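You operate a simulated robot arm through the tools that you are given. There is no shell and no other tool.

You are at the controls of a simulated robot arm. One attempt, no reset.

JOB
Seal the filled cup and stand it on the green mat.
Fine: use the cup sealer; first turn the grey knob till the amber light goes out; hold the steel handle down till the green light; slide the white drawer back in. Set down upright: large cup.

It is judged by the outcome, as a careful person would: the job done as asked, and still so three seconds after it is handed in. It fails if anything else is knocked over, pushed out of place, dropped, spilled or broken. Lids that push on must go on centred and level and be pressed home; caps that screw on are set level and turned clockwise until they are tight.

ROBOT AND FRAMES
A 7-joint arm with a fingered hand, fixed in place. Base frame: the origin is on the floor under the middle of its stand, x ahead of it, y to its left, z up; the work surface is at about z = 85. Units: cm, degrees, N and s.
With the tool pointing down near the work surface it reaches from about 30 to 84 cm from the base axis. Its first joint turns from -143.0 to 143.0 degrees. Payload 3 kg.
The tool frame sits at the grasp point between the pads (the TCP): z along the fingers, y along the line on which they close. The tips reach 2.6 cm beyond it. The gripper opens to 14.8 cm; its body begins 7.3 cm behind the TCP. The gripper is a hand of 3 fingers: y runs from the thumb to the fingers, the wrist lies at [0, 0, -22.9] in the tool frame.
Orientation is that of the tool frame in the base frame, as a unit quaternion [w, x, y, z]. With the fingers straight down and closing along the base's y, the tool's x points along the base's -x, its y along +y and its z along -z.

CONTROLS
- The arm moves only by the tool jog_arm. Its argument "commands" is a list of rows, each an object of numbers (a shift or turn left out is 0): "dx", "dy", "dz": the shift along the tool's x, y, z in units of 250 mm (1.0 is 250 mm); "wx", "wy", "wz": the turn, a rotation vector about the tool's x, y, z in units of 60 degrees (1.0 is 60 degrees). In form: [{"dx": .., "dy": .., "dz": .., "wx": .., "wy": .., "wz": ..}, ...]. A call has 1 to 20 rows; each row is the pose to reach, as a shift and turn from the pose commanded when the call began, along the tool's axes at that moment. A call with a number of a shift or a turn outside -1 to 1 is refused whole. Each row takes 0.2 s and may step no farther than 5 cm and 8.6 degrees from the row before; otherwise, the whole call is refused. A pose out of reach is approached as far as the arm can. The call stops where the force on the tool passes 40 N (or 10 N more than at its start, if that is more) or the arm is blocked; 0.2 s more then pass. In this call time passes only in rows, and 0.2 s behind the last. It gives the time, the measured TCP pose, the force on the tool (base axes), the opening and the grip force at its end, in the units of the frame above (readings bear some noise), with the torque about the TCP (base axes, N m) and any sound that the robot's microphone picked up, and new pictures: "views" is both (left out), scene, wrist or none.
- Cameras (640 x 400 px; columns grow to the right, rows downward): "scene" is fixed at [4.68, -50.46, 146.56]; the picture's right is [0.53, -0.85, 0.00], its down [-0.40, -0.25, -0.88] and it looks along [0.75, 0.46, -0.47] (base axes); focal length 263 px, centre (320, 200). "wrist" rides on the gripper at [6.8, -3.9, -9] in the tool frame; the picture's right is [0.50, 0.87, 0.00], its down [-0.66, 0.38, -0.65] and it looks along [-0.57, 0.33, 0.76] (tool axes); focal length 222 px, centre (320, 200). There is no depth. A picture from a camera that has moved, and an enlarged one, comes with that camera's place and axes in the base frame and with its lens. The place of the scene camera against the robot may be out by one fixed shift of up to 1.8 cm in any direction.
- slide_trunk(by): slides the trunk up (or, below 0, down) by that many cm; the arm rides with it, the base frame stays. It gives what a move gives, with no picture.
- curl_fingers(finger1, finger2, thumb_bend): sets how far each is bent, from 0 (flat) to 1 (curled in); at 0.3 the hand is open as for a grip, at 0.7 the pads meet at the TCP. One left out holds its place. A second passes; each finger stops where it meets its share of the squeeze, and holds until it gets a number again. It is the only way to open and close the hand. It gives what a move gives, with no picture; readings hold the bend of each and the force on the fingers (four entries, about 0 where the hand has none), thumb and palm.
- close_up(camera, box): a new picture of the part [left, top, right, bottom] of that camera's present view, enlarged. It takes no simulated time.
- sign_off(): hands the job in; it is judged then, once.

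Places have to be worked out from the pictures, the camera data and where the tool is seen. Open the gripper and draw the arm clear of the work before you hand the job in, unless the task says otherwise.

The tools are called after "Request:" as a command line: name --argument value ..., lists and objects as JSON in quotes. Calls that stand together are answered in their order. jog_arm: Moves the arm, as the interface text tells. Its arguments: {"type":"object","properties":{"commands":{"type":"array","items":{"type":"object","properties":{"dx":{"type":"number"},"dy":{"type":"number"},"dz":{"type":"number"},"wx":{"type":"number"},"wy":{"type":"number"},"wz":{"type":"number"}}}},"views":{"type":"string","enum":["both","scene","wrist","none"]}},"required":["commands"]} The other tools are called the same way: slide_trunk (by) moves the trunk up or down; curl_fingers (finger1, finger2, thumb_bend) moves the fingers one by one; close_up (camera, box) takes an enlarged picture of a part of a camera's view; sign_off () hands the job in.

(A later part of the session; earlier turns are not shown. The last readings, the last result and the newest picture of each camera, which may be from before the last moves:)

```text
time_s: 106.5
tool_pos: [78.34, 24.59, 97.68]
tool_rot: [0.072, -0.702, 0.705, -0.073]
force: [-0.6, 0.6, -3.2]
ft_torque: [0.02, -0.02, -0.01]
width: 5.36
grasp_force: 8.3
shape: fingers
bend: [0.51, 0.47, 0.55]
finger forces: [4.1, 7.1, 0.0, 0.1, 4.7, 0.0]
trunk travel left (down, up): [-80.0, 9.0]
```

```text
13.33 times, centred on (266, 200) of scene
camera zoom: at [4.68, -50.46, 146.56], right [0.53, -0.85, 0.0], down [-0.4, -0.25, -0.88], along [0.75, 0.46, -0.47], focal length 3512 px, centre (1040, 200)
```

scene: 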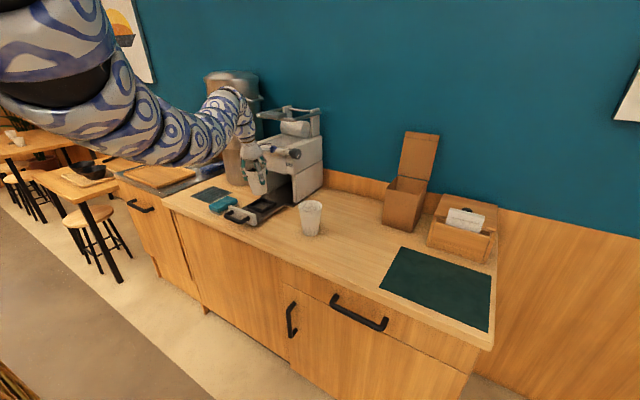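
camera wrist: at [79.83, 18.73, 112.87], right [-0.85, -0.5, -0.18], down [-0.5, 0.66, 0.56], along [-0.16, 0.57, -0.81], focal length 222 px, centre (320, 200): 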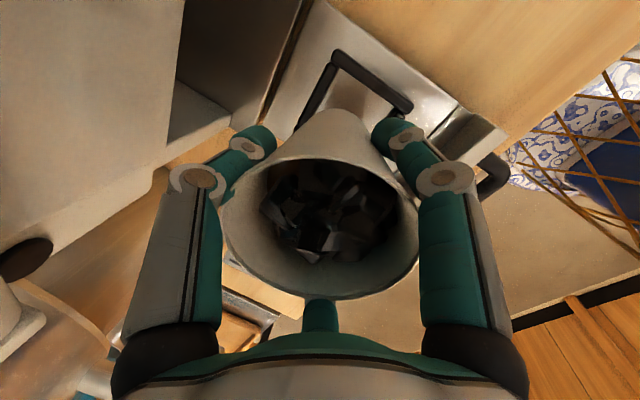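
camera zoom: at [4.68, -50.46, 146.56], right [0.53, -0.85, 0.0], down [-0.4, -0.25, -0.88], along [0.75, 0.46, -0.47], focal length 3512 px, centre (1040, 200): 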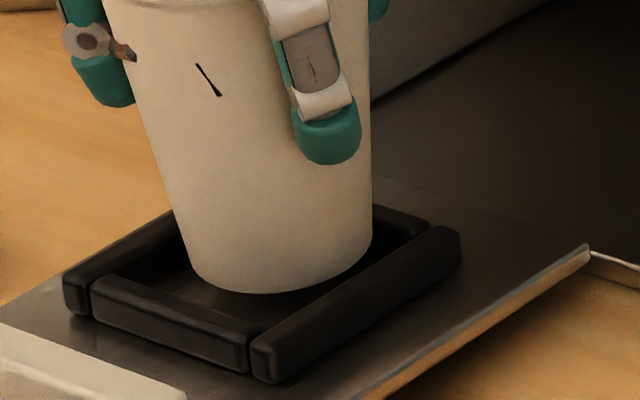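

The magnified view shows the base about 0.7 cm too far toward -y relative to the seat. I shift +0.75 cm in y and +0.15 in x and look again.

Request:
jog_arm --commands '[{"dx": -0.015, "dy": -0.003}, {"dx": -0.03, "dy": -0.006, "dz": 0.001}]' --views "none"

Request:
close_up --camera "scene" --box '[246, 185, 286, 215]'

Request:
close_up --camera "wrist" --box '[220, 40, 420, 170]'

```text
time_s: 107.1
tool_pos: [78.4, 25.23, 97.67]
tool_rot: [0.072, -0.7, 0.706, -0.075]
force: [-1.0, -2.8, 0.7]
ft_torque: [-0.22, 0.02, -0.05]
width: 5.41
grasp_force: 8.8
shape: fingers
bend: [0.51, 0.48, 0.55]
finger forces: [5.3, 6.4, 0.0, 0.1, 5.2, 0.0]
trunk travel left (down, up): [-80.0, 9.0]
```

```text
13.33 times, centred on (266, 200) of scene
camera zoom: at [4.68, -50.46, 146.56], right [0.53, -0.85, 0.0], down [-0.4, -0.25, -0.88], along [0.75, 0.46, -0.47], focal length 3512 px, centre (1040, 200)
```

zoom: 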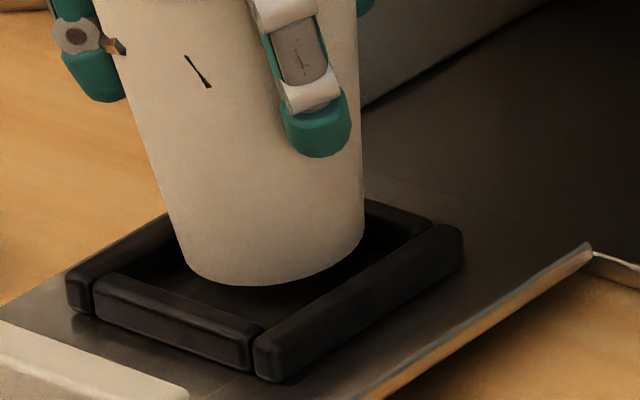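

```text
3.08 times, centred on (320, 105) of wrist
camera zoom: at [80.42, 18.51, 107.31], right [-0.85, -0.49, -0.18], down [-0.5, 0.66, 0.56], along [-0.16, 0.57, -0.81], focal length 684 px, centre (320, 492)
```

zoom: 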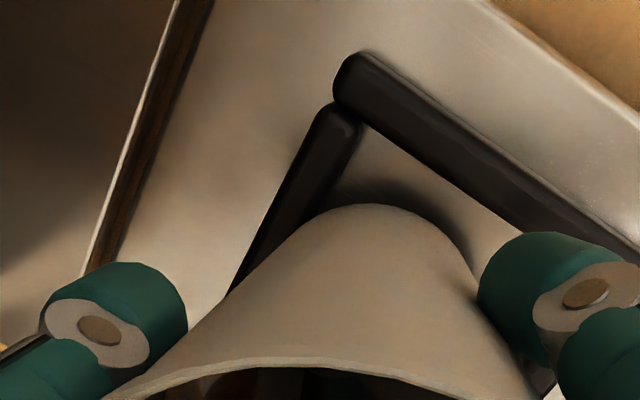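

The base touched the +y side of the seat (2.8 N), so it is already down between the bars; the wrist view shows ~1 cm free on the other side. I shift back 0.45 cm in y and lower further.

Request:
jog_arm --commands '[{"dx": 0.009}, {"dx": 0.018}, {"dx": 0.018, "dy": 0.004, "dz": 0.0196}]' --views "none"

Request:
close_up --camera "scene" --box '[246, 185, 286, 215]'

Request:
close_up --camera "wrist" --box '[220, 40, 420, 170]'

```text
time_s: 107.9
tool_pos: [78.34, 25.01, 97.2]
tool_rot: [0.073, -0.7, 0.706, -0.074]
force: [-1.2, 2.6, 6.7]
ft_torque: [0.06, -0.27, 0.11]
width: 5.23
grasp_force: 10.4
shape: fingers
bend: [0.52, 0.48, 0.54]
finger forces: [4.0, 10.4, 0.1, 0.0, 5.4, 0.0]
trunk travel left (down, up): [-80.0, 9.0]
```

```text
13.33 times, centred on (266, 200) of scene
camera zoom: at [4.68, -50.46, 146.56], right [0.53, -0.85, 0.0], down [-0.4, -0.25, -0.88], along [0.75, 0.46, -0.47], focal length 3512 px, centre (1040, 200)
```

zoom: 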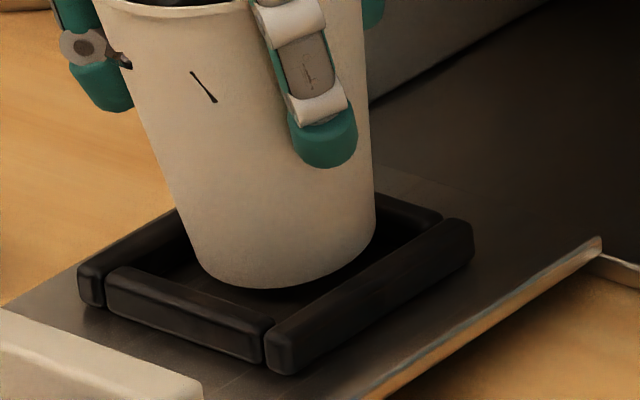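

```text
3.08 times, centred on (320, 105) of wrist
camera zoom: at [80.31, 18.16, 106.91], right [-0.85, -0.49, -0.18], down [-0.5, 0.66, 0.56], along [-0.16, 0.57, -0.81], focal length 684 px, centre (320, 492)
```

zoom: 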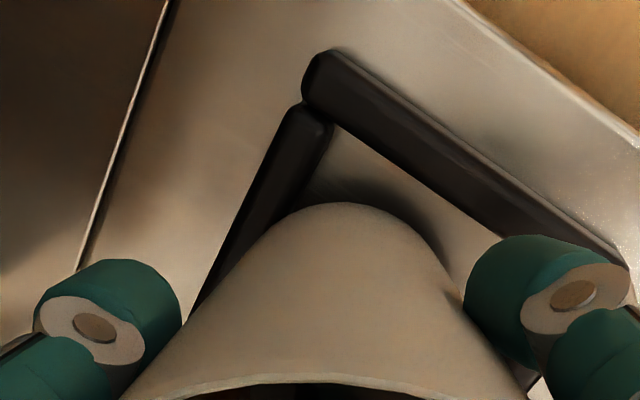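

Upward force now (about 10 N of support) and the tray was nudged in +x, so the base is riding on a bar. I look closely before adjusting.

Request:
close_up --camera "wrist" --box '[280, 60, 400, 140]'

Request:
close_up --camera "scene" --box '[225, 150, 305, 215]'

```text
5.00 times, centred on (340, 100) of wrist
camera zoom: at [80.31, 18.16, 106.91], right [-0.85, -0.49, -0.18], down [-0.5, 0.66, 0.56], along [-0.16, 0.57, -0.81], focal length 1111 px, centre (220, 700)
```

zoom: 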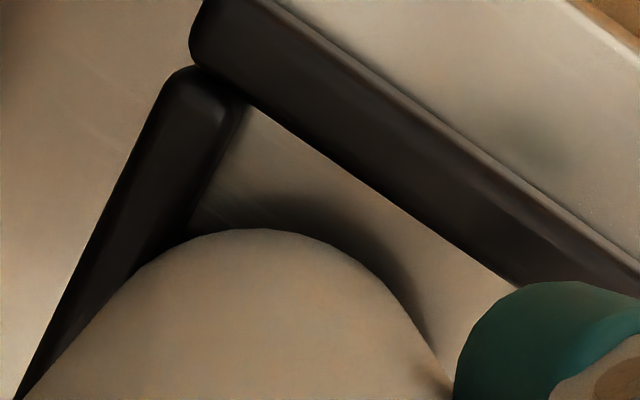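

```text
6.15 times, centred on (265, 182) of scene
camera zoom: at [4.68, -50.46, 146.56], right [0.53, -0.85, 0.0], down [-0.4, -0.25, -0.88], along [0.75, 0.46, -0.47], focal length 1621 px, centre (658, 308)
```

zoom: 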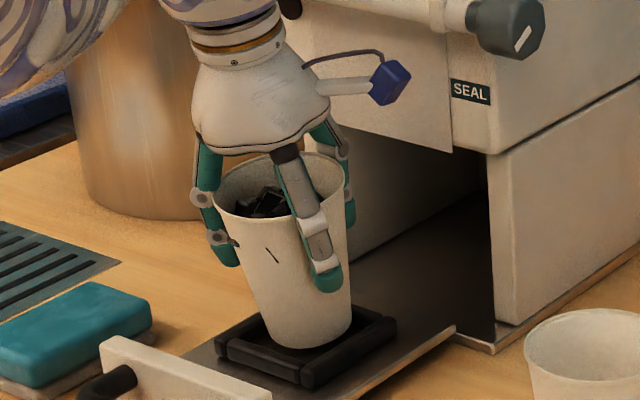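

From this view the base centre is about (+0.47, +0.37) off the seat centre, touching the far bars. I lift 0.6 cm, shift (-0.45, -0.35), and lower again.

Request:
jog_arm --commands '[{"dy": -0.005, "dz": -0.0235}, {"dx": 0.007, "dy": 0.004, "dz": -0.0255}, {"dx": 0.014, "dy": 0.0126, "dz": -0.027}, {"dx": 0.014, "dy": 0.0156, "dz": -0.0118}]' --views "none"

Request:
close_up --camera "wrist" --box '[280, 60, 400, 140]'

Request:
close_up --camera "scene" --box '[246, 185, 286, 215]'

```text
time_s: 108.9
tool_pos: [78.02, 24.7, 97.27]
tool_rot: [0.072, -0.701, 0.706, -0.073]
force: [0.5, 1.0, -3.4]
ft_torque: [-0.02, 0.01, -0.03]
width: 5.29
grasp_force: 9.2
shape: fingers
bend: [0.52, 0.48, 0.54]
finger forces: [4.6, 8.5, 0.0, 0.0, 5.1, 0.1]
trunk travel left (down, up): [-80.0, 9.0]
```

```text
5.00 times, centred on (340, 100) of wrist
camera zoom: at [79.96, 17.82, 107.03], right [-0.85, -0.49, -0.18], down [-0.5, 0.66, 0.56], along [-0.16, 0.57, -0.81], focal length 1111 px, centre (220, 700)
```

zoom: 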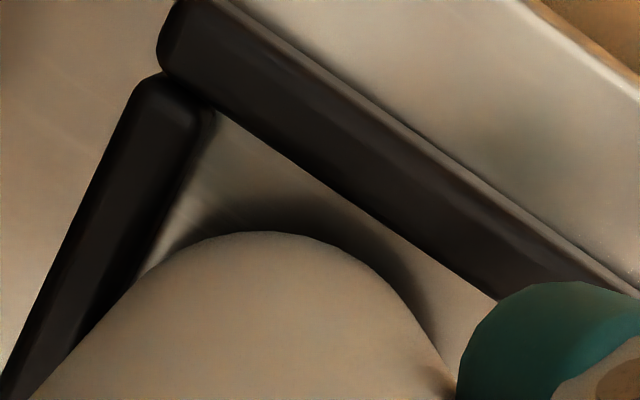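

```text
13.33 times, centred on (266, 200) of scene
camera zoom: at [4.68, -50.46, 146.56], right [0.53, -0.85, 0.0], down [-0.4, -0.25, -0.88], along [0.75, 0.46, -0.47], focal length 3512 px, centre (1040, 200)
```

zoom: 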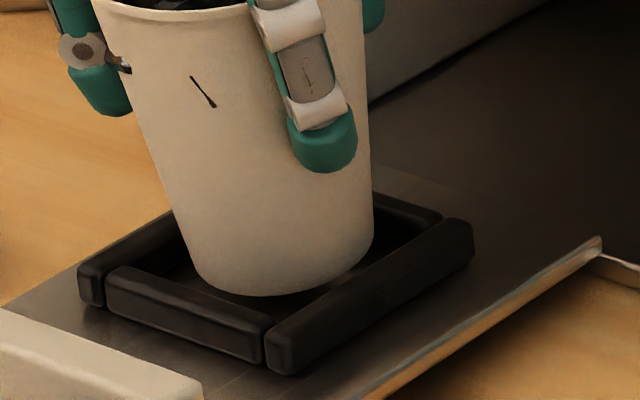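

Free again and centred. I lower in 0.4 cm steps.

Request:
jog_arm --commands '[{"dy": 0.0033, "dz": 0.0157}, {"dy": 0.0065, "dz": 0.0314}, {"dy": 0.0098, "dz": 0.047}]' --views "none"

Request:
close_up --camera "wrist" --box '[280, 60, 400, 140]'

Request:
close_up --camera "scene" --box '[246, 185, 286, 215]'

```text
time_s: 109.7
tool_pos: [78.08, 24.44, 96.34]
tool_rot: [0.072, -0.701, 0.706, -0.074]
force: [0.0, -0.6, 3.6]
ft_torque: [-0.01, 0.11, 0.0]
width: 5.27
grasp_force: 9.5
shape: fingers
bend: [0.52, 0.48, 0.54]
finger forces: [4.6, 8.3, 0.0, 0.0, 5.8, 0.0]
trunk travel left (down, up): [-80.0, 9.0]
```

```text
5.00 times, centred on (340, 100) of wrist
camera zoom: at [79.99, 17.69, 106.04], right [-0.85, -0.49, -0.18], down [-0.5, 0.66, 0.56], along [-0.16, 0.57, -0.81], focal length 1111 px, centre (220, 700)
```

zoom: 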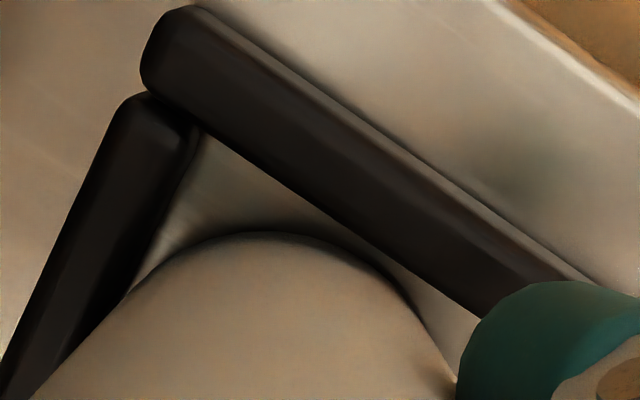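

```text
13.33 times, centred on (266, 200) of scene
camera zoom: at [4.68, -50.46, 146.56], right [0.53, -0.85, 0.0], down [-0.4, -0.25, -0.88], along [0.75, 0.46, -0.47], focal length 3512 px, centre (1040, 200)
```

zoom: 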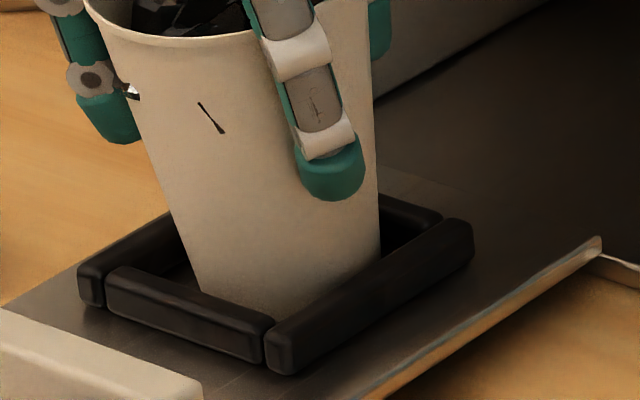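

The base is inside the seat and resting on the tray floor (support ≈ 7 N, no side force). I release the fingers.

Request:
curl_fingers --finger1 0.42 --finger2 0.4 --thumb_bend 0.42

Request:
curl_fingers --finger1 0.3 --finger2 0.3 --thumb_bend 0.3

Request:
close_up --camera "scene" --box '[225, 150, 305, 215]'

Request:
close_up --camera "wrist" --box '[0, 0, 640, 400]'

```text
time_s: 110.7
tool_pos: [78.07, 24.48, 96.19]
tool_rot: [0.072, -0.701, 0.706, -0.074]
force: [0.0, -0.3, 0.1]
ft_torque: [0.01, 0.02, -0.02]
width: 8.84
grasp_force: 0.2
shape: fingers
bend: [0.42, 0.4, 0.42]
finger forces: [0.1, 0.0, 0.0, 0.0, 0.7, 0.0]
trunk travel left (down, up): [-80.0, 9.0]
```

```text
time_s: 111.7
tool_pos: [77.98, 24.55, 96.16]
tool_rot: [0.072, -0.701, 0.706, -0.073]
force: [-0.7, -0.4, -0.3]
ft_torque: [-0.04, -0.02, -0.01]
width: 12.63
grasp_force: 0.0
shape: fingers
bend: [0.3, 0.3, 0.3]
finger forces: [0.0, 0.1, 0.1, 0.0, 0.0, 0.0]
trunk travel left (down, up): [-80.0, 9.0]
```

```text
6.15 times, centred on (265, 182) of scene
camera zoom: at [4.68, -50.46, 146.56], right [0.53, -0.85, 0.0], down [-0.4, -0.25, -0.88], along [0.75, 0.46, -0.47], focal length 1621 px, centre (658, 308)
```

zoom: 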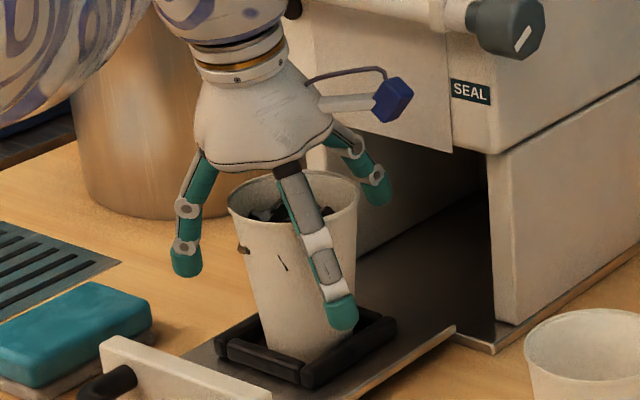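

```text
1.00 times, centred on (320, 200) of wrist (not enlarged: the box is as wide or as high as the picture)
camera zoom: at [79.97, 17.74, 105.93], right [-0.85, -0.49, -0.18], down [-0.5, 0.66, 0.56], along [-0.16, 0.57, -0.81], focal length 222 px, centre (320, 200)
```

zoom: 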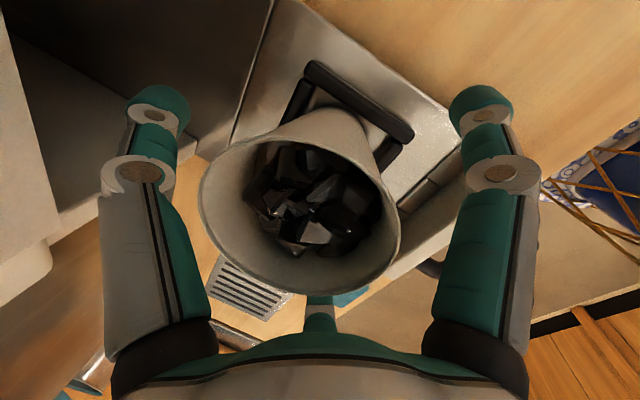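

The cup stands in the seat. I ease the hand back 1 cm (thumb clearance from the sealer head), then raise it off the cup.

Request:
jog_arm --commands '[{"dy": 0.0196, "dz": -0.004}, {"dy": 0.0392, "dz": -0.0081}, {"dy": 0.0348, "dz": -0.0685}, {"dy": 0.0306, "dz": -0.129}, {"dy": 0.0222, "dz": -0.209}, {"dy": 0.0139, "dz": -0.289}]' --views "both"

```text
time_s: 113.1
tool_pos: [75.98, 24.77, 103.19]
tool_rot: [0.072, -0.701, 0.706, -0.074]
force: [-0.4, 0.2, 0.4]
ft_torque: [-0.01, -0.01, 0.03]
width: 12.67
grasp_force: 0.0
shape: fingers
bend: [0.3, 0.3, 0.3]
finger forces: [0.0, 0.0, 0.1, 0.0, 0.0, 0.1]
trunk travel left (down, up): [-80.0, 9.0]
camera wrist: at [78.06, 17.88, 112.95], right [-0.85, -0.49, -0.18], down [-0.5, 0.66, 0.56], along [-0.16, 0.57, -0.81], focal length 222 px, centre (320, 200)
```

scene: 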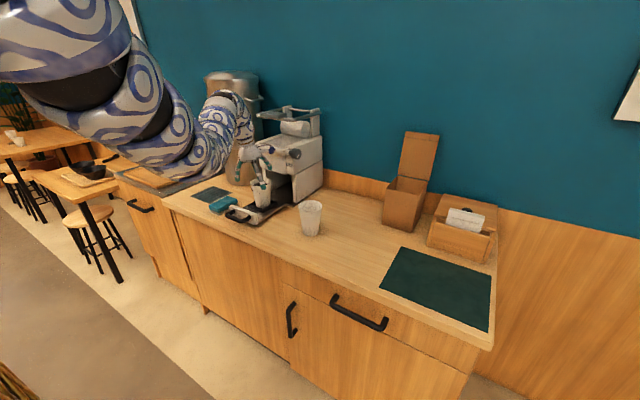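
wrist: 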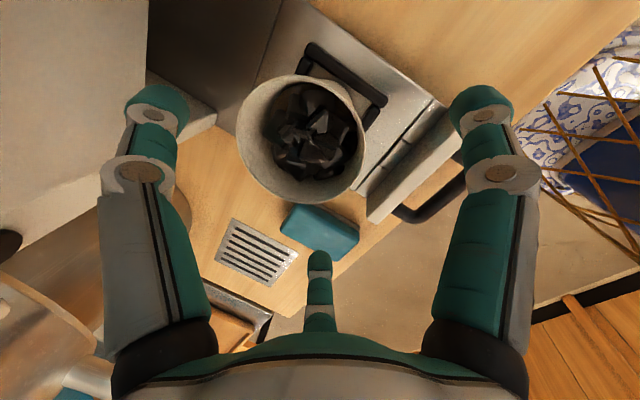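

The cup stands free in the seat. I move back over the drawer handle with the thumb bent for the gap again, and measure the handle.

Request:
jog_arm --commands '[{"dx": 0.0, "dy": 0.1, "dz": -0.08}, {"dx": 0.01, "dy": 0.22, "dz": -0.11}, {"dx": 0.02, "dy": 0.35, "dz": -0.14}, {"dx": 0.03, "dy": 0.48, "dz": -0.165}, {"dx": 0.05, "dy": 0.61, "dz": -0.18}, {"dx": 0.07, "dy": 0.76, "dz": -0.16}]' --views "none"

Request:
curl_fingers --finger1 0.05 --finger2 0.05 --thumb_bend 0.4

Request:
close_up --camera "wrist" --box '[0, 0, 640, 400]'

Request:
close_up --camera "wrist" --box '[140, 0, 360, 180]'

```text
time_s: 114.5
tool_pos: [56.87, 22.45, 102.93]
tool_rot: [0.072, -0.7, 0.707, -0.075]
force: [-0.3, -0.5, -0.2]
ft_torque: [0.02, -0.01, -0.03]
width: 12.71
grasp_force: 0.0
shape: fingers
bend: [0.3, 0.3, 0.3]
finger forces: [0.0, 0.1, 0.1, 0.1, 0.0, 0.0]
trunk travel left (down, up): [-80.0, 9.0]
```

```text
time_s: 115.5
tool_pos: [57.03, 22.64, 102.97]
tool_rot: [0.072, -0.702, 0.705, -0.073]
force: [-0.3, -0.3, 0.5]
ft_torque: [0.03, 0.02, -0.02]
width: 13.84
grasp_force: 0.0
shape: fingers
bend: [0.05, 0.05, 0.4]
finger forces: [0.1, 0.0, 0.0, 0.0, 0.0, 0.0]
trunk travel left (down, up): [-80.0, 9.0]
```

```text
1.00 times, centred on (320, 200) of wrist (not enlarged: the box is as wide or as high as the picture)
camera zoom: at [58.94, 15.77, 112.73], right [-0.85, -0.49, -0.18], down [-0.5, 0.66, 0.56], along [-0.16, 0.57, -0.81], focal length 222 px, centre (320, 200)
```

zoom: 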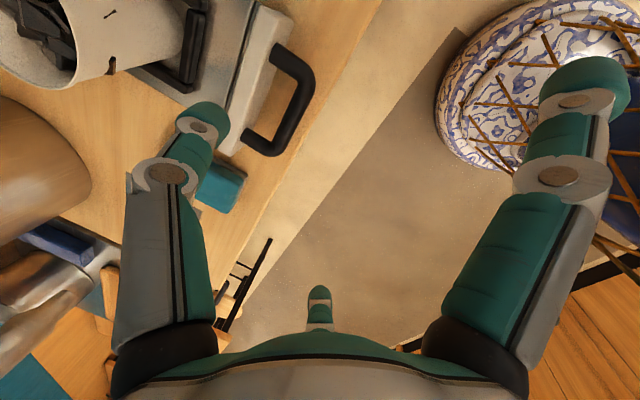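

```text
2.22 times, centred on (250, 90) of wrist
camera zoom: at [58.94, 15.77, 112.73], right [-0.85, -0.49, -0.18], down [-0.5, 0.66, 0.56], along [-0.16, 0.57, -0.81], focal length 494 px, centre (476, 444)
```

zoom: 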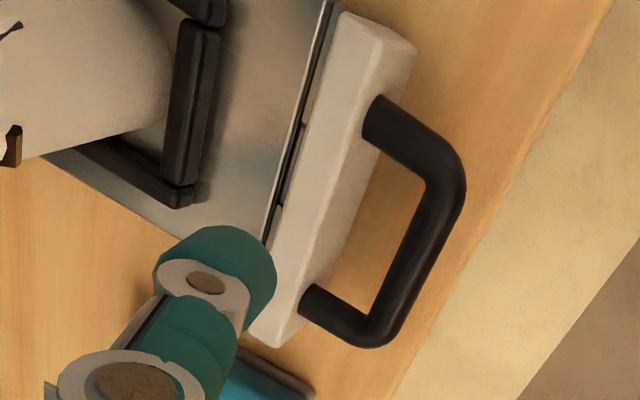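

Handle bar at x≈62.1, panel at ≈66.0: gap centre 64.5. I lower the thumb into the gap in two stages.

Request:
jog_arm --commands '[{"dx": -0.008, "dy": 0.005, "dz": 0.1}, {"dx": -0.016, "dy": 0.025, "dz": 0.2}, {"dx": -0.016, "dy": 0.045, "dz": 0.3}, {"dx": -0.016, "dy": 0.075, "dz": 0.43}]' --views "none"

Request:
close_up --camera "wrist" --box '[120, 20, 320, 180]'

```text
time_s: 116.5
tool_pos: [57.11, 23.14, 92.32]
tool_rot: [0.072, -0.701, 0.706, -0.074]
force: [-0.2, -0.2, -1.8]
ft_torque: [0.02, 0.01, -0.01]
width: 13.86
grasp_force: 0.2
shape: fingers
bend: [0.05, 0.05, 0.4]
finger forces: [0.1, 0.0, 0.1, 0.1, 0.0, 0.0]
trunk travel left (down, up): [-80.0, 9.0]
```

```text
2.50 times, centred on (220, 100) of wrist
camera zoom: at [59.16, 16.35, 101.98], right [-0.85, -0.49, -0.18], down [-0.5, 0.66, 0.56], along [-0.16, 0.57, -0.81], focal length 555 px, centre (570, 450)
```

zoom: 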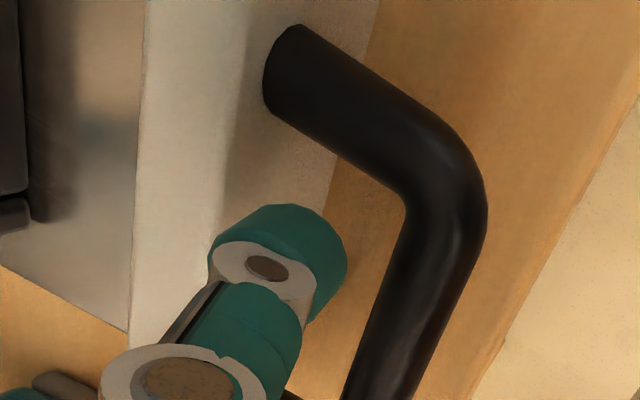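

Request:
jog_arm --commands '[{"dy": -0.006, "dz": 0.05}, {"dy": 0.006, "dz": 0.103}, {"dy": 0.018, "dz": 0.156}]' --views "none"

Request:
close_up --camera "wrist" --box '[120, 20, 320, 180]'

Request:
close_up --camera "scene" --box '[200, 140, 330, 240]'

```text
time_s: 117.3
tool_pos: [57.57, 23.04, 88.29]
tool_rot: [0.072, -0.701, 0.705, -0.073]
force: [-0.3, 0.4, -0.1]
ft_torque: [-0.01, 0.0, -0.04]
width: 13.84
grasp_force: 0.3
shape: fingers
bend: [0.05, 0.05, 0.4]
finger forces: [0.0, 0.1, 0.0, 0.0, 0.6, 0.1]
trunk travel left (down, up): [-80.0, 9.0]
```

```text
2.50 times, centred on (220, 100) of wrist
camera zoom: at [59.48, 16.33, 98.05], right [-0.85, -0.49, -0.18], down [-0.5, 0.66, 0.56], along [-0.16, 0.57, -0.81], focal length 555 px, centre (570, 450)
```

zoom: 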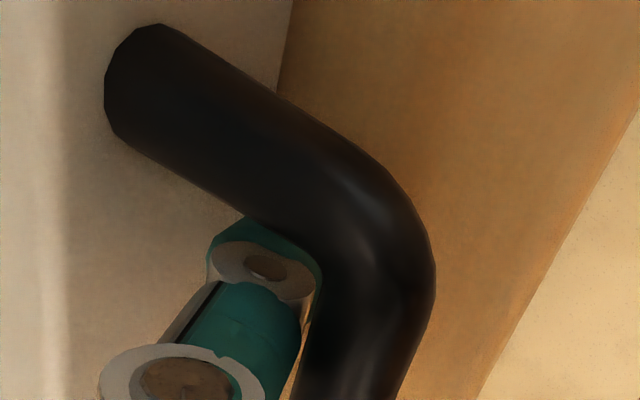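

```text
4.00 times, centred on (265, 190) of scene
camera zoom: at [4.68, -50.46, 146.56], right [0.53, -0.85, 0.0], down [-0.4, -0.25, -0.88], along [0.75, 0.46, -0.47], focal length 1054 px, centre (540, 240)
```

zoom: 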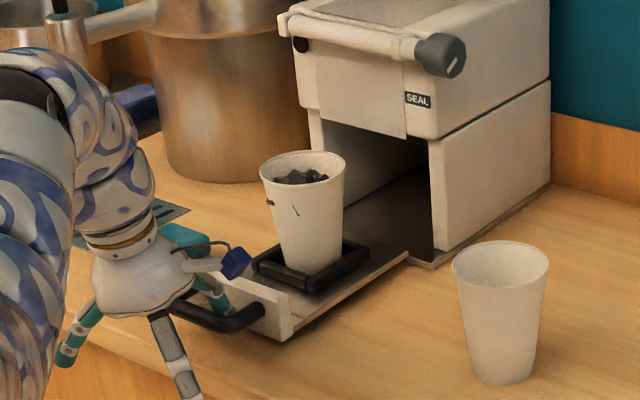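

The cup sits well in the tray. I push the drawer in slowly.

Request:
jog_arm --commands '[{"dy": -0.03, "dz": 0.0062}, {"dy": -0.07, "dz": 0.0145}, {"dy": -0.115, "dz": 0.0238}, {"dy": -0.16, "dz": 0.033}, {"dy": -0.205, "dz": 0.0424}, {"dy": -0.25, "dz": 0.0517}, {"dy": -0.295, "dz": 0.061}, {"dy": -0.335, "dz": 0.0693}]' --views "none"

Request:
close_up --camera "scene" --box '[200, 140, 330, 240]'

```text
time_s: 119.1
tool_pos: [66.14, 23.25, 88.47]
tool_rot: [0.072, -0.702, 0.705, -0.073]
force: [-0.6, 0.1, 0.2]
ft_torque: [0.0, -0.01, -0.04]
width: 13.76
grasp_force: 0.3
shape: fingers
bend: [0.05, 0.05, 0.4]
finger forces: [0.1, 0.0, 0.0, 0.0, 0.2, 0.0]
trunk travel left (down, up): [-80.0, 9.0]
```

```text
4.00 times, centred on (265, 190) of scene
camera zoom: at [4.68, -50.46, 146.56], right [0.53, -0.85, 0.0], down [-0.4, -0.25, -0.88], along [0.75, 0.46, -0.47], focal length 1054 px, centre (540, 240)
```

zoom: 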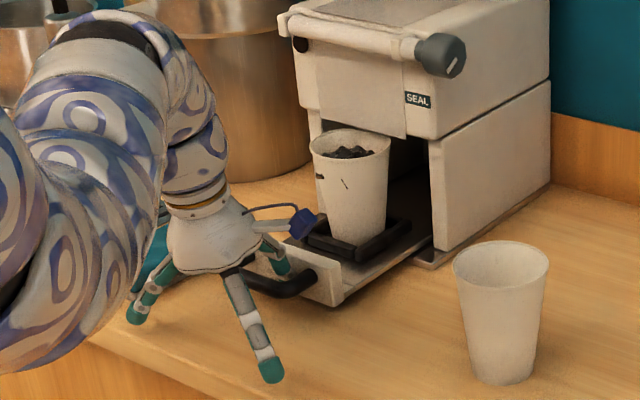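

Request:
jog_arm --commands '[{"dy": -0.03, "dz": 0.0062}, {"dy": -0.065, "dz": 0.0135}, {"dy": -0.1, "dz": 0.0207}, {"dy": -0.135, "dz": 0.028}, {"dy": -0.17, "dz": 0.0352}, {"dy": -0.205, "dz": 0.0424}, {"dy": -0.235, "dz": 0.0486}]' --views "none"

Request:
close_up --camera "scene" --box '[200, 140, 330, 240]'

```text
time_s: 120.7
tool_pos: [72.13, 23.29, 88.34]
tool_rot: [0.072, -0.701, 0.705, -0.074]
force: [-0.9, 0.0, -0.1]
ft_torque: [0.01, -0.03, 0.02]
width: 13.74
grasp_force: 0.1
shape: fingers
bend: [0.05, 0.05, 0.4]
finger forces: [0.0, 0.0, 0.1, 0.0, 0.4, 0.0]
trunk travel left (down, up): [-80.0, 9.0]
```

```text
4.00 times, centred on (265, 190) of scene
camera zoom: at [4.68, -50.46, 146.56], right [0.53, -0.85, 0.0], down [-0.4, -0.25, -0.88], along [0.75, 0.46, -0.47], focal length 1054 px, centre (540, 240)
```

zoom: 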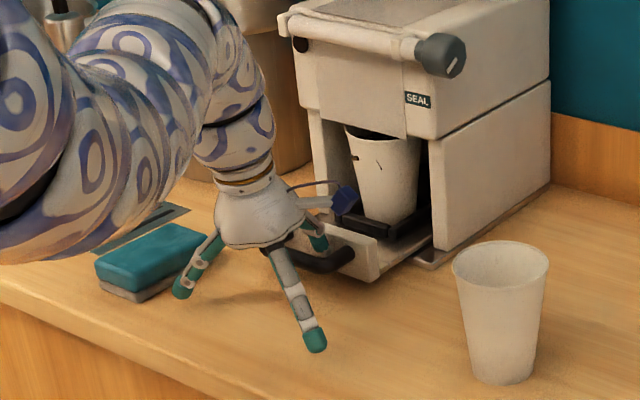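

Request:
jog_arm --commands '[{"dy": -0.03, "dz": 0.0062}, {"dy": -0.065, "dz": 0.0135}, {"dy": -0.1, "dz": 0.0207}, {"dy": -0.135, "dz": 0.028}, {"dy": -0.17, "dz": 0.0352}, {"dy": -0.205, "dz": 0.0424}, {"dy": -0.235, "dz": 0.0486}]' --views "none"

Request:
close_up --camera "scene" --box '[200, 140, 330, 240]'

```text
time_s: 122.3
tool_pos: [77.96, 23.36, 88.43]
tool_rot: [0.072, -0.701, 0.705, -0.074]
force: [-0.1, 0.7, -0.9]
ft_torque: [-0.01, -0.04, -0.01]
width: 13.78
grasp_force: 0.3
shape: fingers
bend: [0.05, 0.05, 0.4]
finger forces: [0.0, 0.0, 0.0, 0.0, 0.2, 0.0]
trunk travel left (down, up): [-80.0, 9.0]
```

```text
4.00 times, centred on (265, 190) of scene
camera zoom: at [4.68, -50.46, 146.56], right [0.53, -0.85, 0.0], down [-0.4, -0.25, -0.88], along [0.75, 0.46, -0.47], focal length 1054 px, centre (540, 240)
```

zoom: 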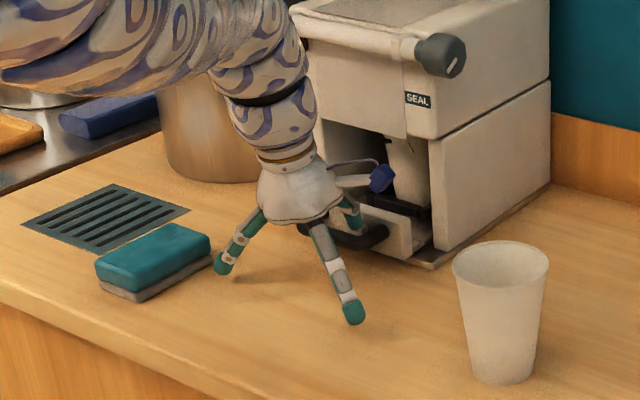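

Request:
jog_arm --commands '[{"dy": -0.016, "dz": 0.003}, {"dy": -0.032, "dz": 0.0066}, {"dy": -0.044, "dz": 0.009}]' --views "none"

Request:
close_up --camera "scene" --box '[240, 90, 340, 220]'

```text
time_s: 123.1
tool_pos: [79.03, 23.12, 88.47]
tool_rot: [0.072, -0.702, 0.705, -0.074]
force: [-2.4, 0.5, -0.3]
ft_torque: [0.0, 0.09, 0.01]
width: 13.57
grasp_force: 1.0
shape: fingers
bend: [0.05, 0.05, 0.41]
finger forces: [0.0, 0.0, 0.1, 0.0, 2.5, 0.1]
trunk travel left (down, up): [-80.0, 9.0]
```

```text
3.08 times, centred on (290, 155) of scene
camera zoom: at [4.68, -50.46, 146.56], right [0.53, -0.85, 0.0], down [-0.4, -0.25, -0.88], along [0.75, 0.46, -0.47], focal length 810 px, centre (412, 338)
```

zoom: 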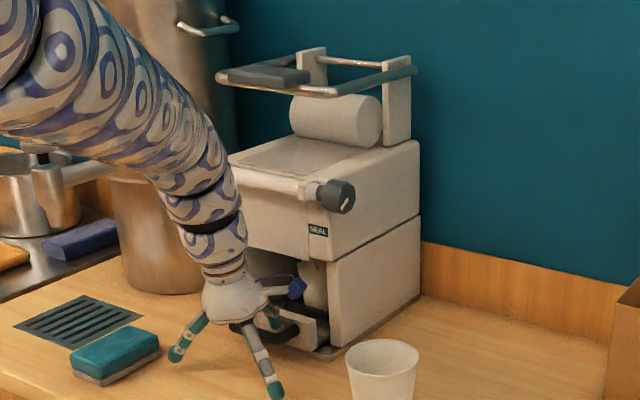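

The drawer is against its closed stop (2.4 N). I take the thumb out of the handle and back off.

Request:
jog_arm --commands '[{"dy": 0.008, "dz": -0.05}, {"dy": -0.005, "dz": -0.13}, {"dy": -0.0094, "dz": -0.243}, {"dy": 0.05, "dz": -0.31}, {"dy": 0.13, "dz": -0.37}, {"dy": 0.2406, "dz": -0.418}]' --views "both"

```text
time_s: 124.5
tool_pos: [70.85, 23.34, 97.35]
tool_rot: [0.073, -0.702, 0.705, -0.075]
force: [-0.3, 0.8, -0.1]
ft_torque: [0.02, 0.0, 0.02]
width: 13.82
grasp_force: 0.0
shape: fingers
bend: [0.05, 0.05, 0.4]
finger forces: [0.0, 0.0, 0.1, 0.1, 0.0, 0.0]
trunk travel left (down, up): [-80.0, 9.0]
camera wrist: at [72.77, 16.53, 107.05], right [-0.85, -0.49, -0.18], down [-0.5, 0.66, 0.56], along [-0.16, 0.57, -0.81], focal length 222 px, centre (320, 200)
```

scene: 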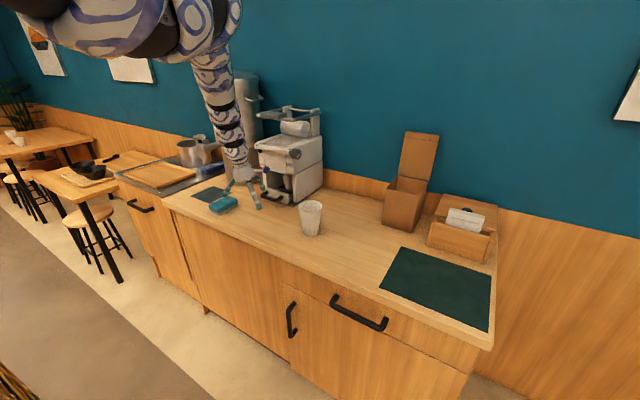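
wrist: 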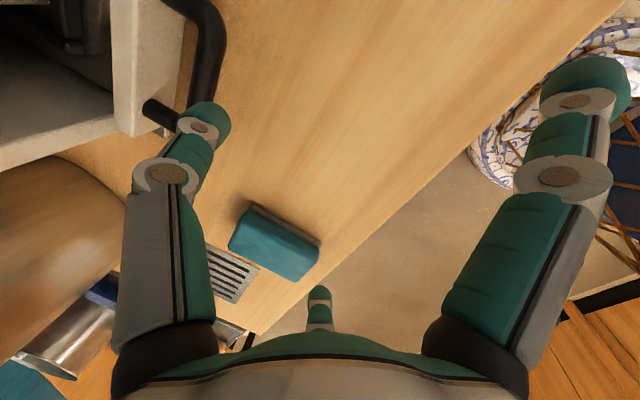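

I raise the trunk fully to gain height for the steel handle.

Request:
slide_trunk --by 9

Request:
jog_arm --commands '[{"dy": 0.02, "dz": -0.1, "wx": 0.1}, {"dy": 0.05, "dz": -0.2, "wx": 0.2}, {"dy": 0.07, "dz": -0.3, "wx": 0.3}, {"dy": 0.08, "dz": -0.4, "wx": 0.4}]' --views "scene"

```text
time_s: 125.7
tool_pos: [70.92, 23.38, 106.23]
tool_rot: [0.072, -0.701, 0.706, -0.074]
force: [-0.2, -0.8, -0.7]
ft_torque: [0.0, 0.0, -0.01]
width: 13.82
grasp_force: 0.1
shape: fingers
bend: [0.05, 0.05, 0.4]
finger forces: [0.0, 0.0, 0.0, 0.0, 0.0, 0.0]
trunk travel left (down, up): [-89.0, 0.0]
```

```text
time_s: 126.7
tool_pos: [70.75, 27.58, 113.63]
tool_rot: [0.214, -0.671, 0.675, -0.22]
force: [0.6, -0.1, -1.2]
ft_torque: [0.0, -0.03, -0.02]
width: 13.82
grasp_force: 0.2
shape: fingers
bend: [0.05, 0.05, 0.4]
finger forces: [0.0, 0.0, 0.0, 0.1, 0.1, 0.0]
out of reach, approached as far as the arm can: row 2, 3, 4
trunk travel left (down, up): [-89.0, 0.0]
```

scene: 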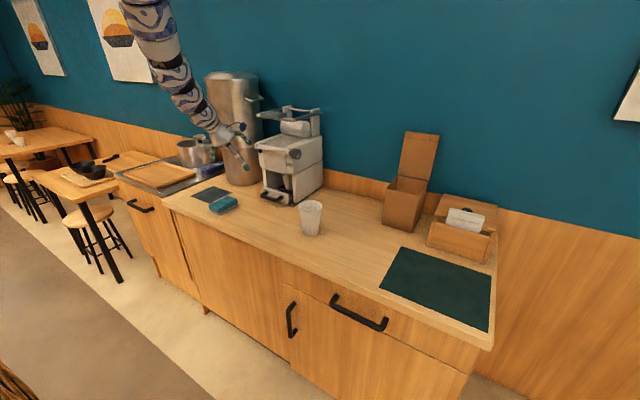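

I close the fingers to a compact fist tip for pressing, then move forward and up in front of the steel handle.

Request:
curl_fingers --finger1 0.64 --finger2 0.64 --thumb_bend 0.64

Request:
jog_arm --commands '[{"dx": 0.03, "dy": -0.12, "dz": 0.0}, {"dx": 0.06, "dy": -0.24, "dz": 0.0}, {"dx": 0.1, "dy": -0.36, "dz": 0.0}]' --views "both"

```text
time_s: 127.7
tool_pos: [70.85, 27.45, 113.59]
tool_rot: [0.213, -0.671, 0.676, -0.219]
force: [0.6, 0.7, 0.0]
ft_torque: [-0.02, 0.04, 0.0]
width: 1.73
grasp_force: 0.0
shape: fingers
bend: [0.64, 0.64, 0.64]
finger forces: [0.1, 0.1, 0.1, 0.1, 0.0, 0.0]
trunk travel left (down, up): [-89.0, 0.0]
```

```text
time_s: 128.5
tool_pos: [78.54, 26.0, 118.9]
tool_rot: [0.217, -0.671, 0.675, -0.219]
force: [0.4, -0.1, 0.2]
ft_torque: [0.01, 0.0, -0.01]
width: 1.69
grasp_force: 0.0
shape: fingers
bend: [0.64, 0.64, 0.64]
finger forces: [0.0, 0.1, 0.1, 0.0, 0.1, 0.0]
out of reach, approached as far as the arm can: row 1, 2, 3
trunk travel left (down, up): [-89.0, 0.0]
camera wrist: at [76.41, 19.08, 128.61], right [-0.71, -0.5, -0.51], down [-0.68, 0.66, 0.31], along [0.18, 0.57, -0.8], focal length 222 px, centre (320, 200)
```

scene: 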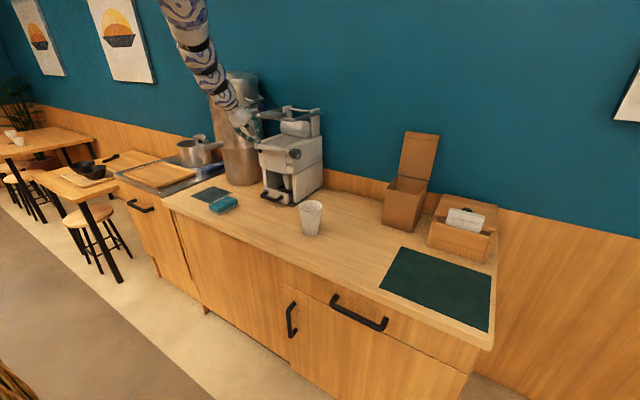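
wrist: 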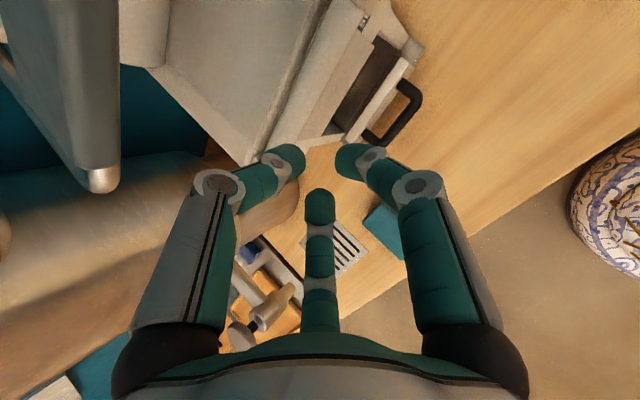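

The steel grip is just ahead (about x 86–89, z 126). I try going up from here, a little forward, to get above it.

Request:
jog_arm --commands '[{"dy": -0.09, "dz": -0.08}, {"dy": -0.18, "dz": -0.16}, {"dy": -0.27, "dz": -0.25}]' --views "none"

```text
time_s: 129.3
tool_pos: [82.22, 27.19, 126.69]
tool_rot: [0.214, -0.67, 0.676, -0.219]
force: [0.0, -0.4, -0.1]
ft_torque: [0.02, -0.01, 0.04]
width: 1.71
grasp_force: 0.0
shape: fingers
bend: [0.64, 0.64, 0.64]
finger forces: [0.0, 0.0, 0.1, 0.0, 0.0, 0.1]
out of reach, approached as far as the arm can: row 1, 2, 3
trunk travel left (down, up): [-89.0, 0.0]
```

Request:
close_up --camera "wrist" --box '[0, 0, 640, 400]'

Request:
close_up --camera "scene" --box '[200, 60, 360, 180]'

```text
1.00 times, centred on (320, 200) of wrist (not enlarged: the box is as wide or as high as the picture)
camera zoom: at [80.04, 20.43, 136.31], right [-0.71, -0.5, -0.5], down [-0.68, 0.66, 0.31], along [0.18, 0.56, -0.81], focal length 222 px, centre (320, 200)
```

zoom: 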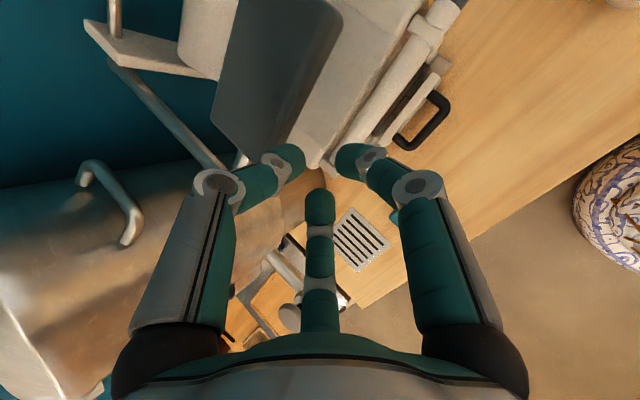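

```text
3.33 times, centred on (280, 120) of scene
camera zoom: at [4.68, -50.46, 146.56], right [0.53, -0.85, 0.0], down [-0.4, -0.25, -0.88], along [0.75, 0.46, -0.47], focal length 878 px, centre (453, 467)
```

zoom: 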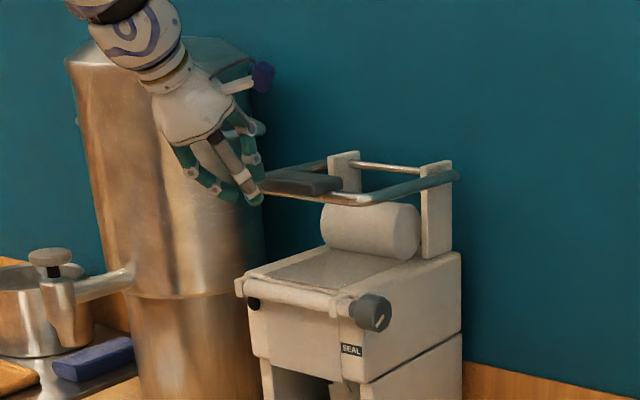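

The grey pad spans x≈85.8–91, y≈20–28.5, top z≈126.5. The arm can't fold closer at this height, so I make the tool steeper (wrist farther out) while rising.

Request:
jog_arm --commands '[{"wx": -0.11, "dy": -0.02, "dz": -0.045}, {"wx": -0.22, "dy": -0.05, "dz": -0.09}, {"wx": -0.33, "dy": -0.085, "dz": -0.14}]' --views "none"

Request:
close_up --camera "scene" --box '[200, 60, 360, 180]'

Request:
close_up --camera "wrist" --box '[0, 0, 640, 400]'

```text
time_s: 130.1
tool_pos: [81.98, 27.2, 130.63]
tool_rot: [0.098, -0.697, 0.703, -0.098]
force: [-0.4, -0.3, 0.1]
ft_torque: [0.01, 0.05, 0.02]
width: 1.7
grasp_force: 0.1
shape: fingers
bend: [0.64, 0.64, 0.64]
finger forces: [0.1, 0.1, 0.0, 0.1, 0.0, 0.0]
trunk travel left (down, up): [-89.0, 0.0]
```

```text
3.33 times, centred on (280, 120) of scene
camera zoom: at [4.68, -50.46, 146.56], right [0.53, -0.85, 0.0], down [-0.4, -0.25, -0.88], along [0.75, 0.46, -0.47], focal length 878 px, centre (453, 467)
```

zoom: 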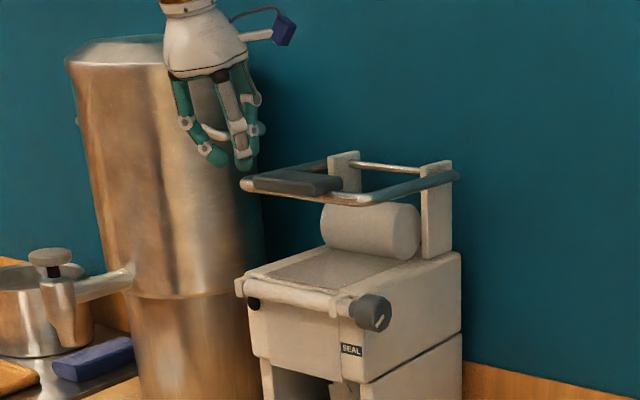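

```text
1.00 times, centred on (320, 200) of wrist (not enlarged: the box is as wide or as high as the picture)
camera zoom: at [83.23, 20.43, 140.5], right [-0.84, -0.49, -0.24], down [-0.54, 0.66, 0.52], along [-0.1, 0.57, -0.82], focal length 222 px, centre (320, 200)
```

zoom: 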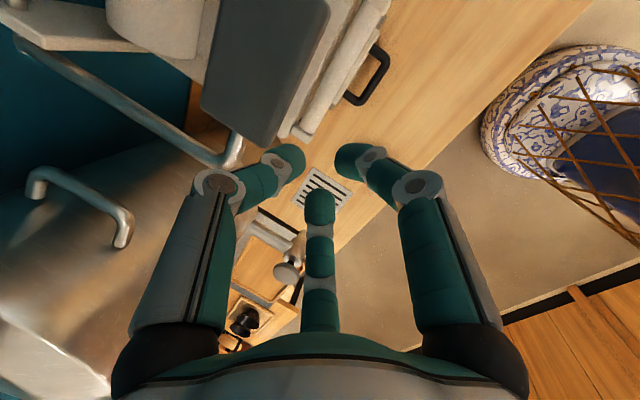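

Now above the pad level without flags; pad centre ≈ (89.4, 24.7). I move over it at z≈131.5.

Request:
jog_arm --commands '[{"dx": 0.03, "dy": -0.07, "dz": -0.01}, {"dx": 0.06, "dy": -0.15, "dz": 0.01}, {"dx": 0.088, "dy": -0.24, "dz": 0.031}]' --views "none"

Request:
close_up --camera "scene" --box '[200, 60, 360, 180]'

Request:
close_up --camera "wrist" --box '[0, 0, 640, 400]'

```text
time_s: 130.9
tool_pos: [87.77, 24.92, 131.66]
tool_rot: [0.097, -0.698, 0.702, -0.099]
force: [-0.1, 0.4, 0.5]
ft_torque: [0.02, -0.03, -0.01]
width: 1.71
grasp_force: 0.1
shape: fingers
bend: [0.64, 0.64, 0.64]
finger forces: [0.0, 0.0, 0.0, 0.0, 0.0, 0.0]
trunk travel left (down, up): [-89.0, 0.0]
```

```text
3.33 times, centred on (280, 120) of scene
camera zoom: at [4.68, -50.46, 146.56], right [0.53, -0.85, 0.0], down [-0.4, -0.25, -0.88], along [0.75, 0.46, -0.47], focal length 878 px, centre (453, 467)
```

zoom: 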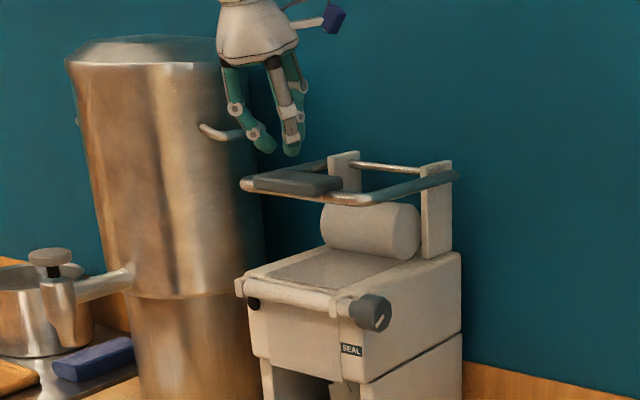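

```text
1.00 times, centred on (320, 200) of wrist (not enlarged: the box is as wide or as high as the picture)
camera zoom: at [88.95, 18.2, 141.55], right [-0.84, -0.49, -0.24], down [-0.54, 0.66, 0.52], along [-0.1, 0.57, -0.82], focal length 222 px, centre (320, 200)
```

zoom: 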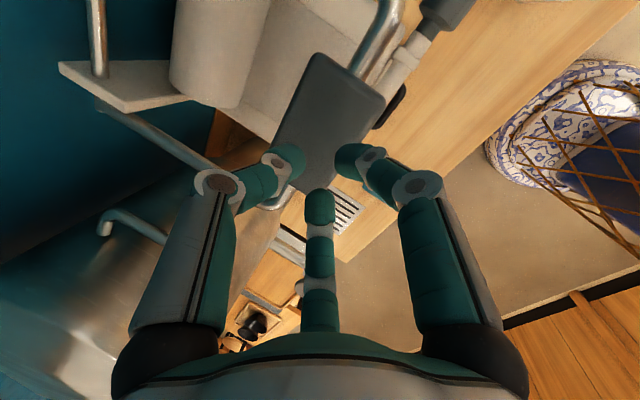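

Over the pad (x 87.6–92, y 19.6–28.5). I centre slightly and lower to contact.

Request:
jog_arm --commands '[{"dx": 0.01, "dy": -0.025, "dz": 0.02}, {"dx": 0.02, "dy": -0.0335, "dz": 0.0718}, {"dx": 0.02, "dy": -0.028, "dz": 0.091}]' --views "none"

Request:
close_up --camera "scene" --box '[230, 80, 350, 170]'

```text
time_s: 131.7
tool_pos: [89.07, 24.48, 129.61]
tool_rot: [0.098, -0.698, 0.702, -0.1]
force: [1.1, 0.4, 0.1]
ft_torque: [-0.04, 0.01, 0.02]
width: 1.72
grasp_force: 0.1
shape: fingers
bend: [0.64, 0.64, 0.64]
finger forces: [0.0, 0.0, 0.0, 0.0, 0.1, 0.0]
trunk travel left (down, up): [-89.0, 0.0]
```

```text
4.44 times, centred on (290, 125) of scene
camera zoom: at [4.68, -50.46, 146.56], right [0.53, -0.85, 0.0], down [-0.4, -0.25, -0.88], along [0.75, 0.46, -0.47], focal length 1171 px, centre (453, 533)
```

zoom: 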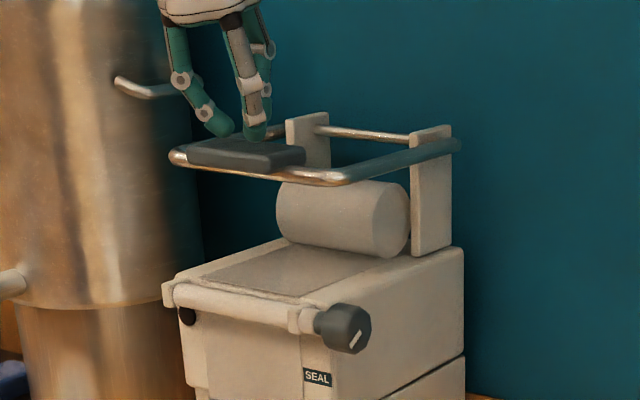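

Request:
jog_arm --commands '[{"dy": 0.0088, "dz": 0.0307}, {"dy": 0.0175, "dz": 0.0614}, {"dy": 0.0255, "dz": 0.0925}]' --views "none"

Request:
close_up --camera "scene" --box '[230, 80, 350, 170]'

```text
time_s: 132.5
tool_pos: [89.36, 24.64, 127.41]
tool_rot: [0.098, -0.698, 0.703, -0.101]
force: [-1.7, -0.5, 1.8]
ft_torque: [-0.04, 0.01, 0.02]
width: 1.67
grasp_force: 1.1
shape: fingers
bend: [0.64, 0.64, 0.64]
finger forces: [1.2, 1.0, 0.0, 0.0, 0.1, 0.0]
trunk travel left (down, up): [-89.0, 0.0]
```

```text
4.44 times, centred on (290, 125) of scene
camera zoom: at [4.68, -50.46, 146.56], right [0.53, -0.85, 0.0], down [-0.4, -0.25, -0.88], along [0.75, 0.46, -0.47], focal length 1171 px, centre (453, 533)
```

zoom: 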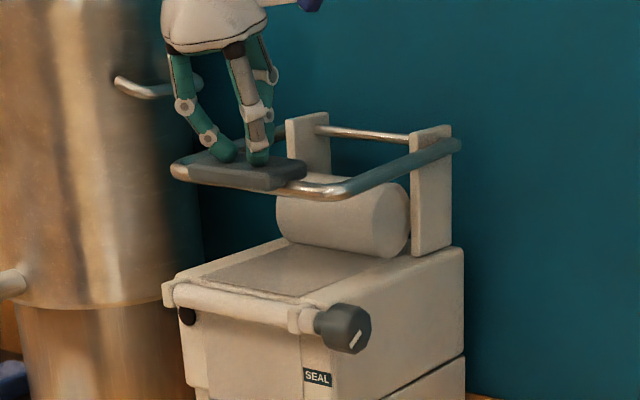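

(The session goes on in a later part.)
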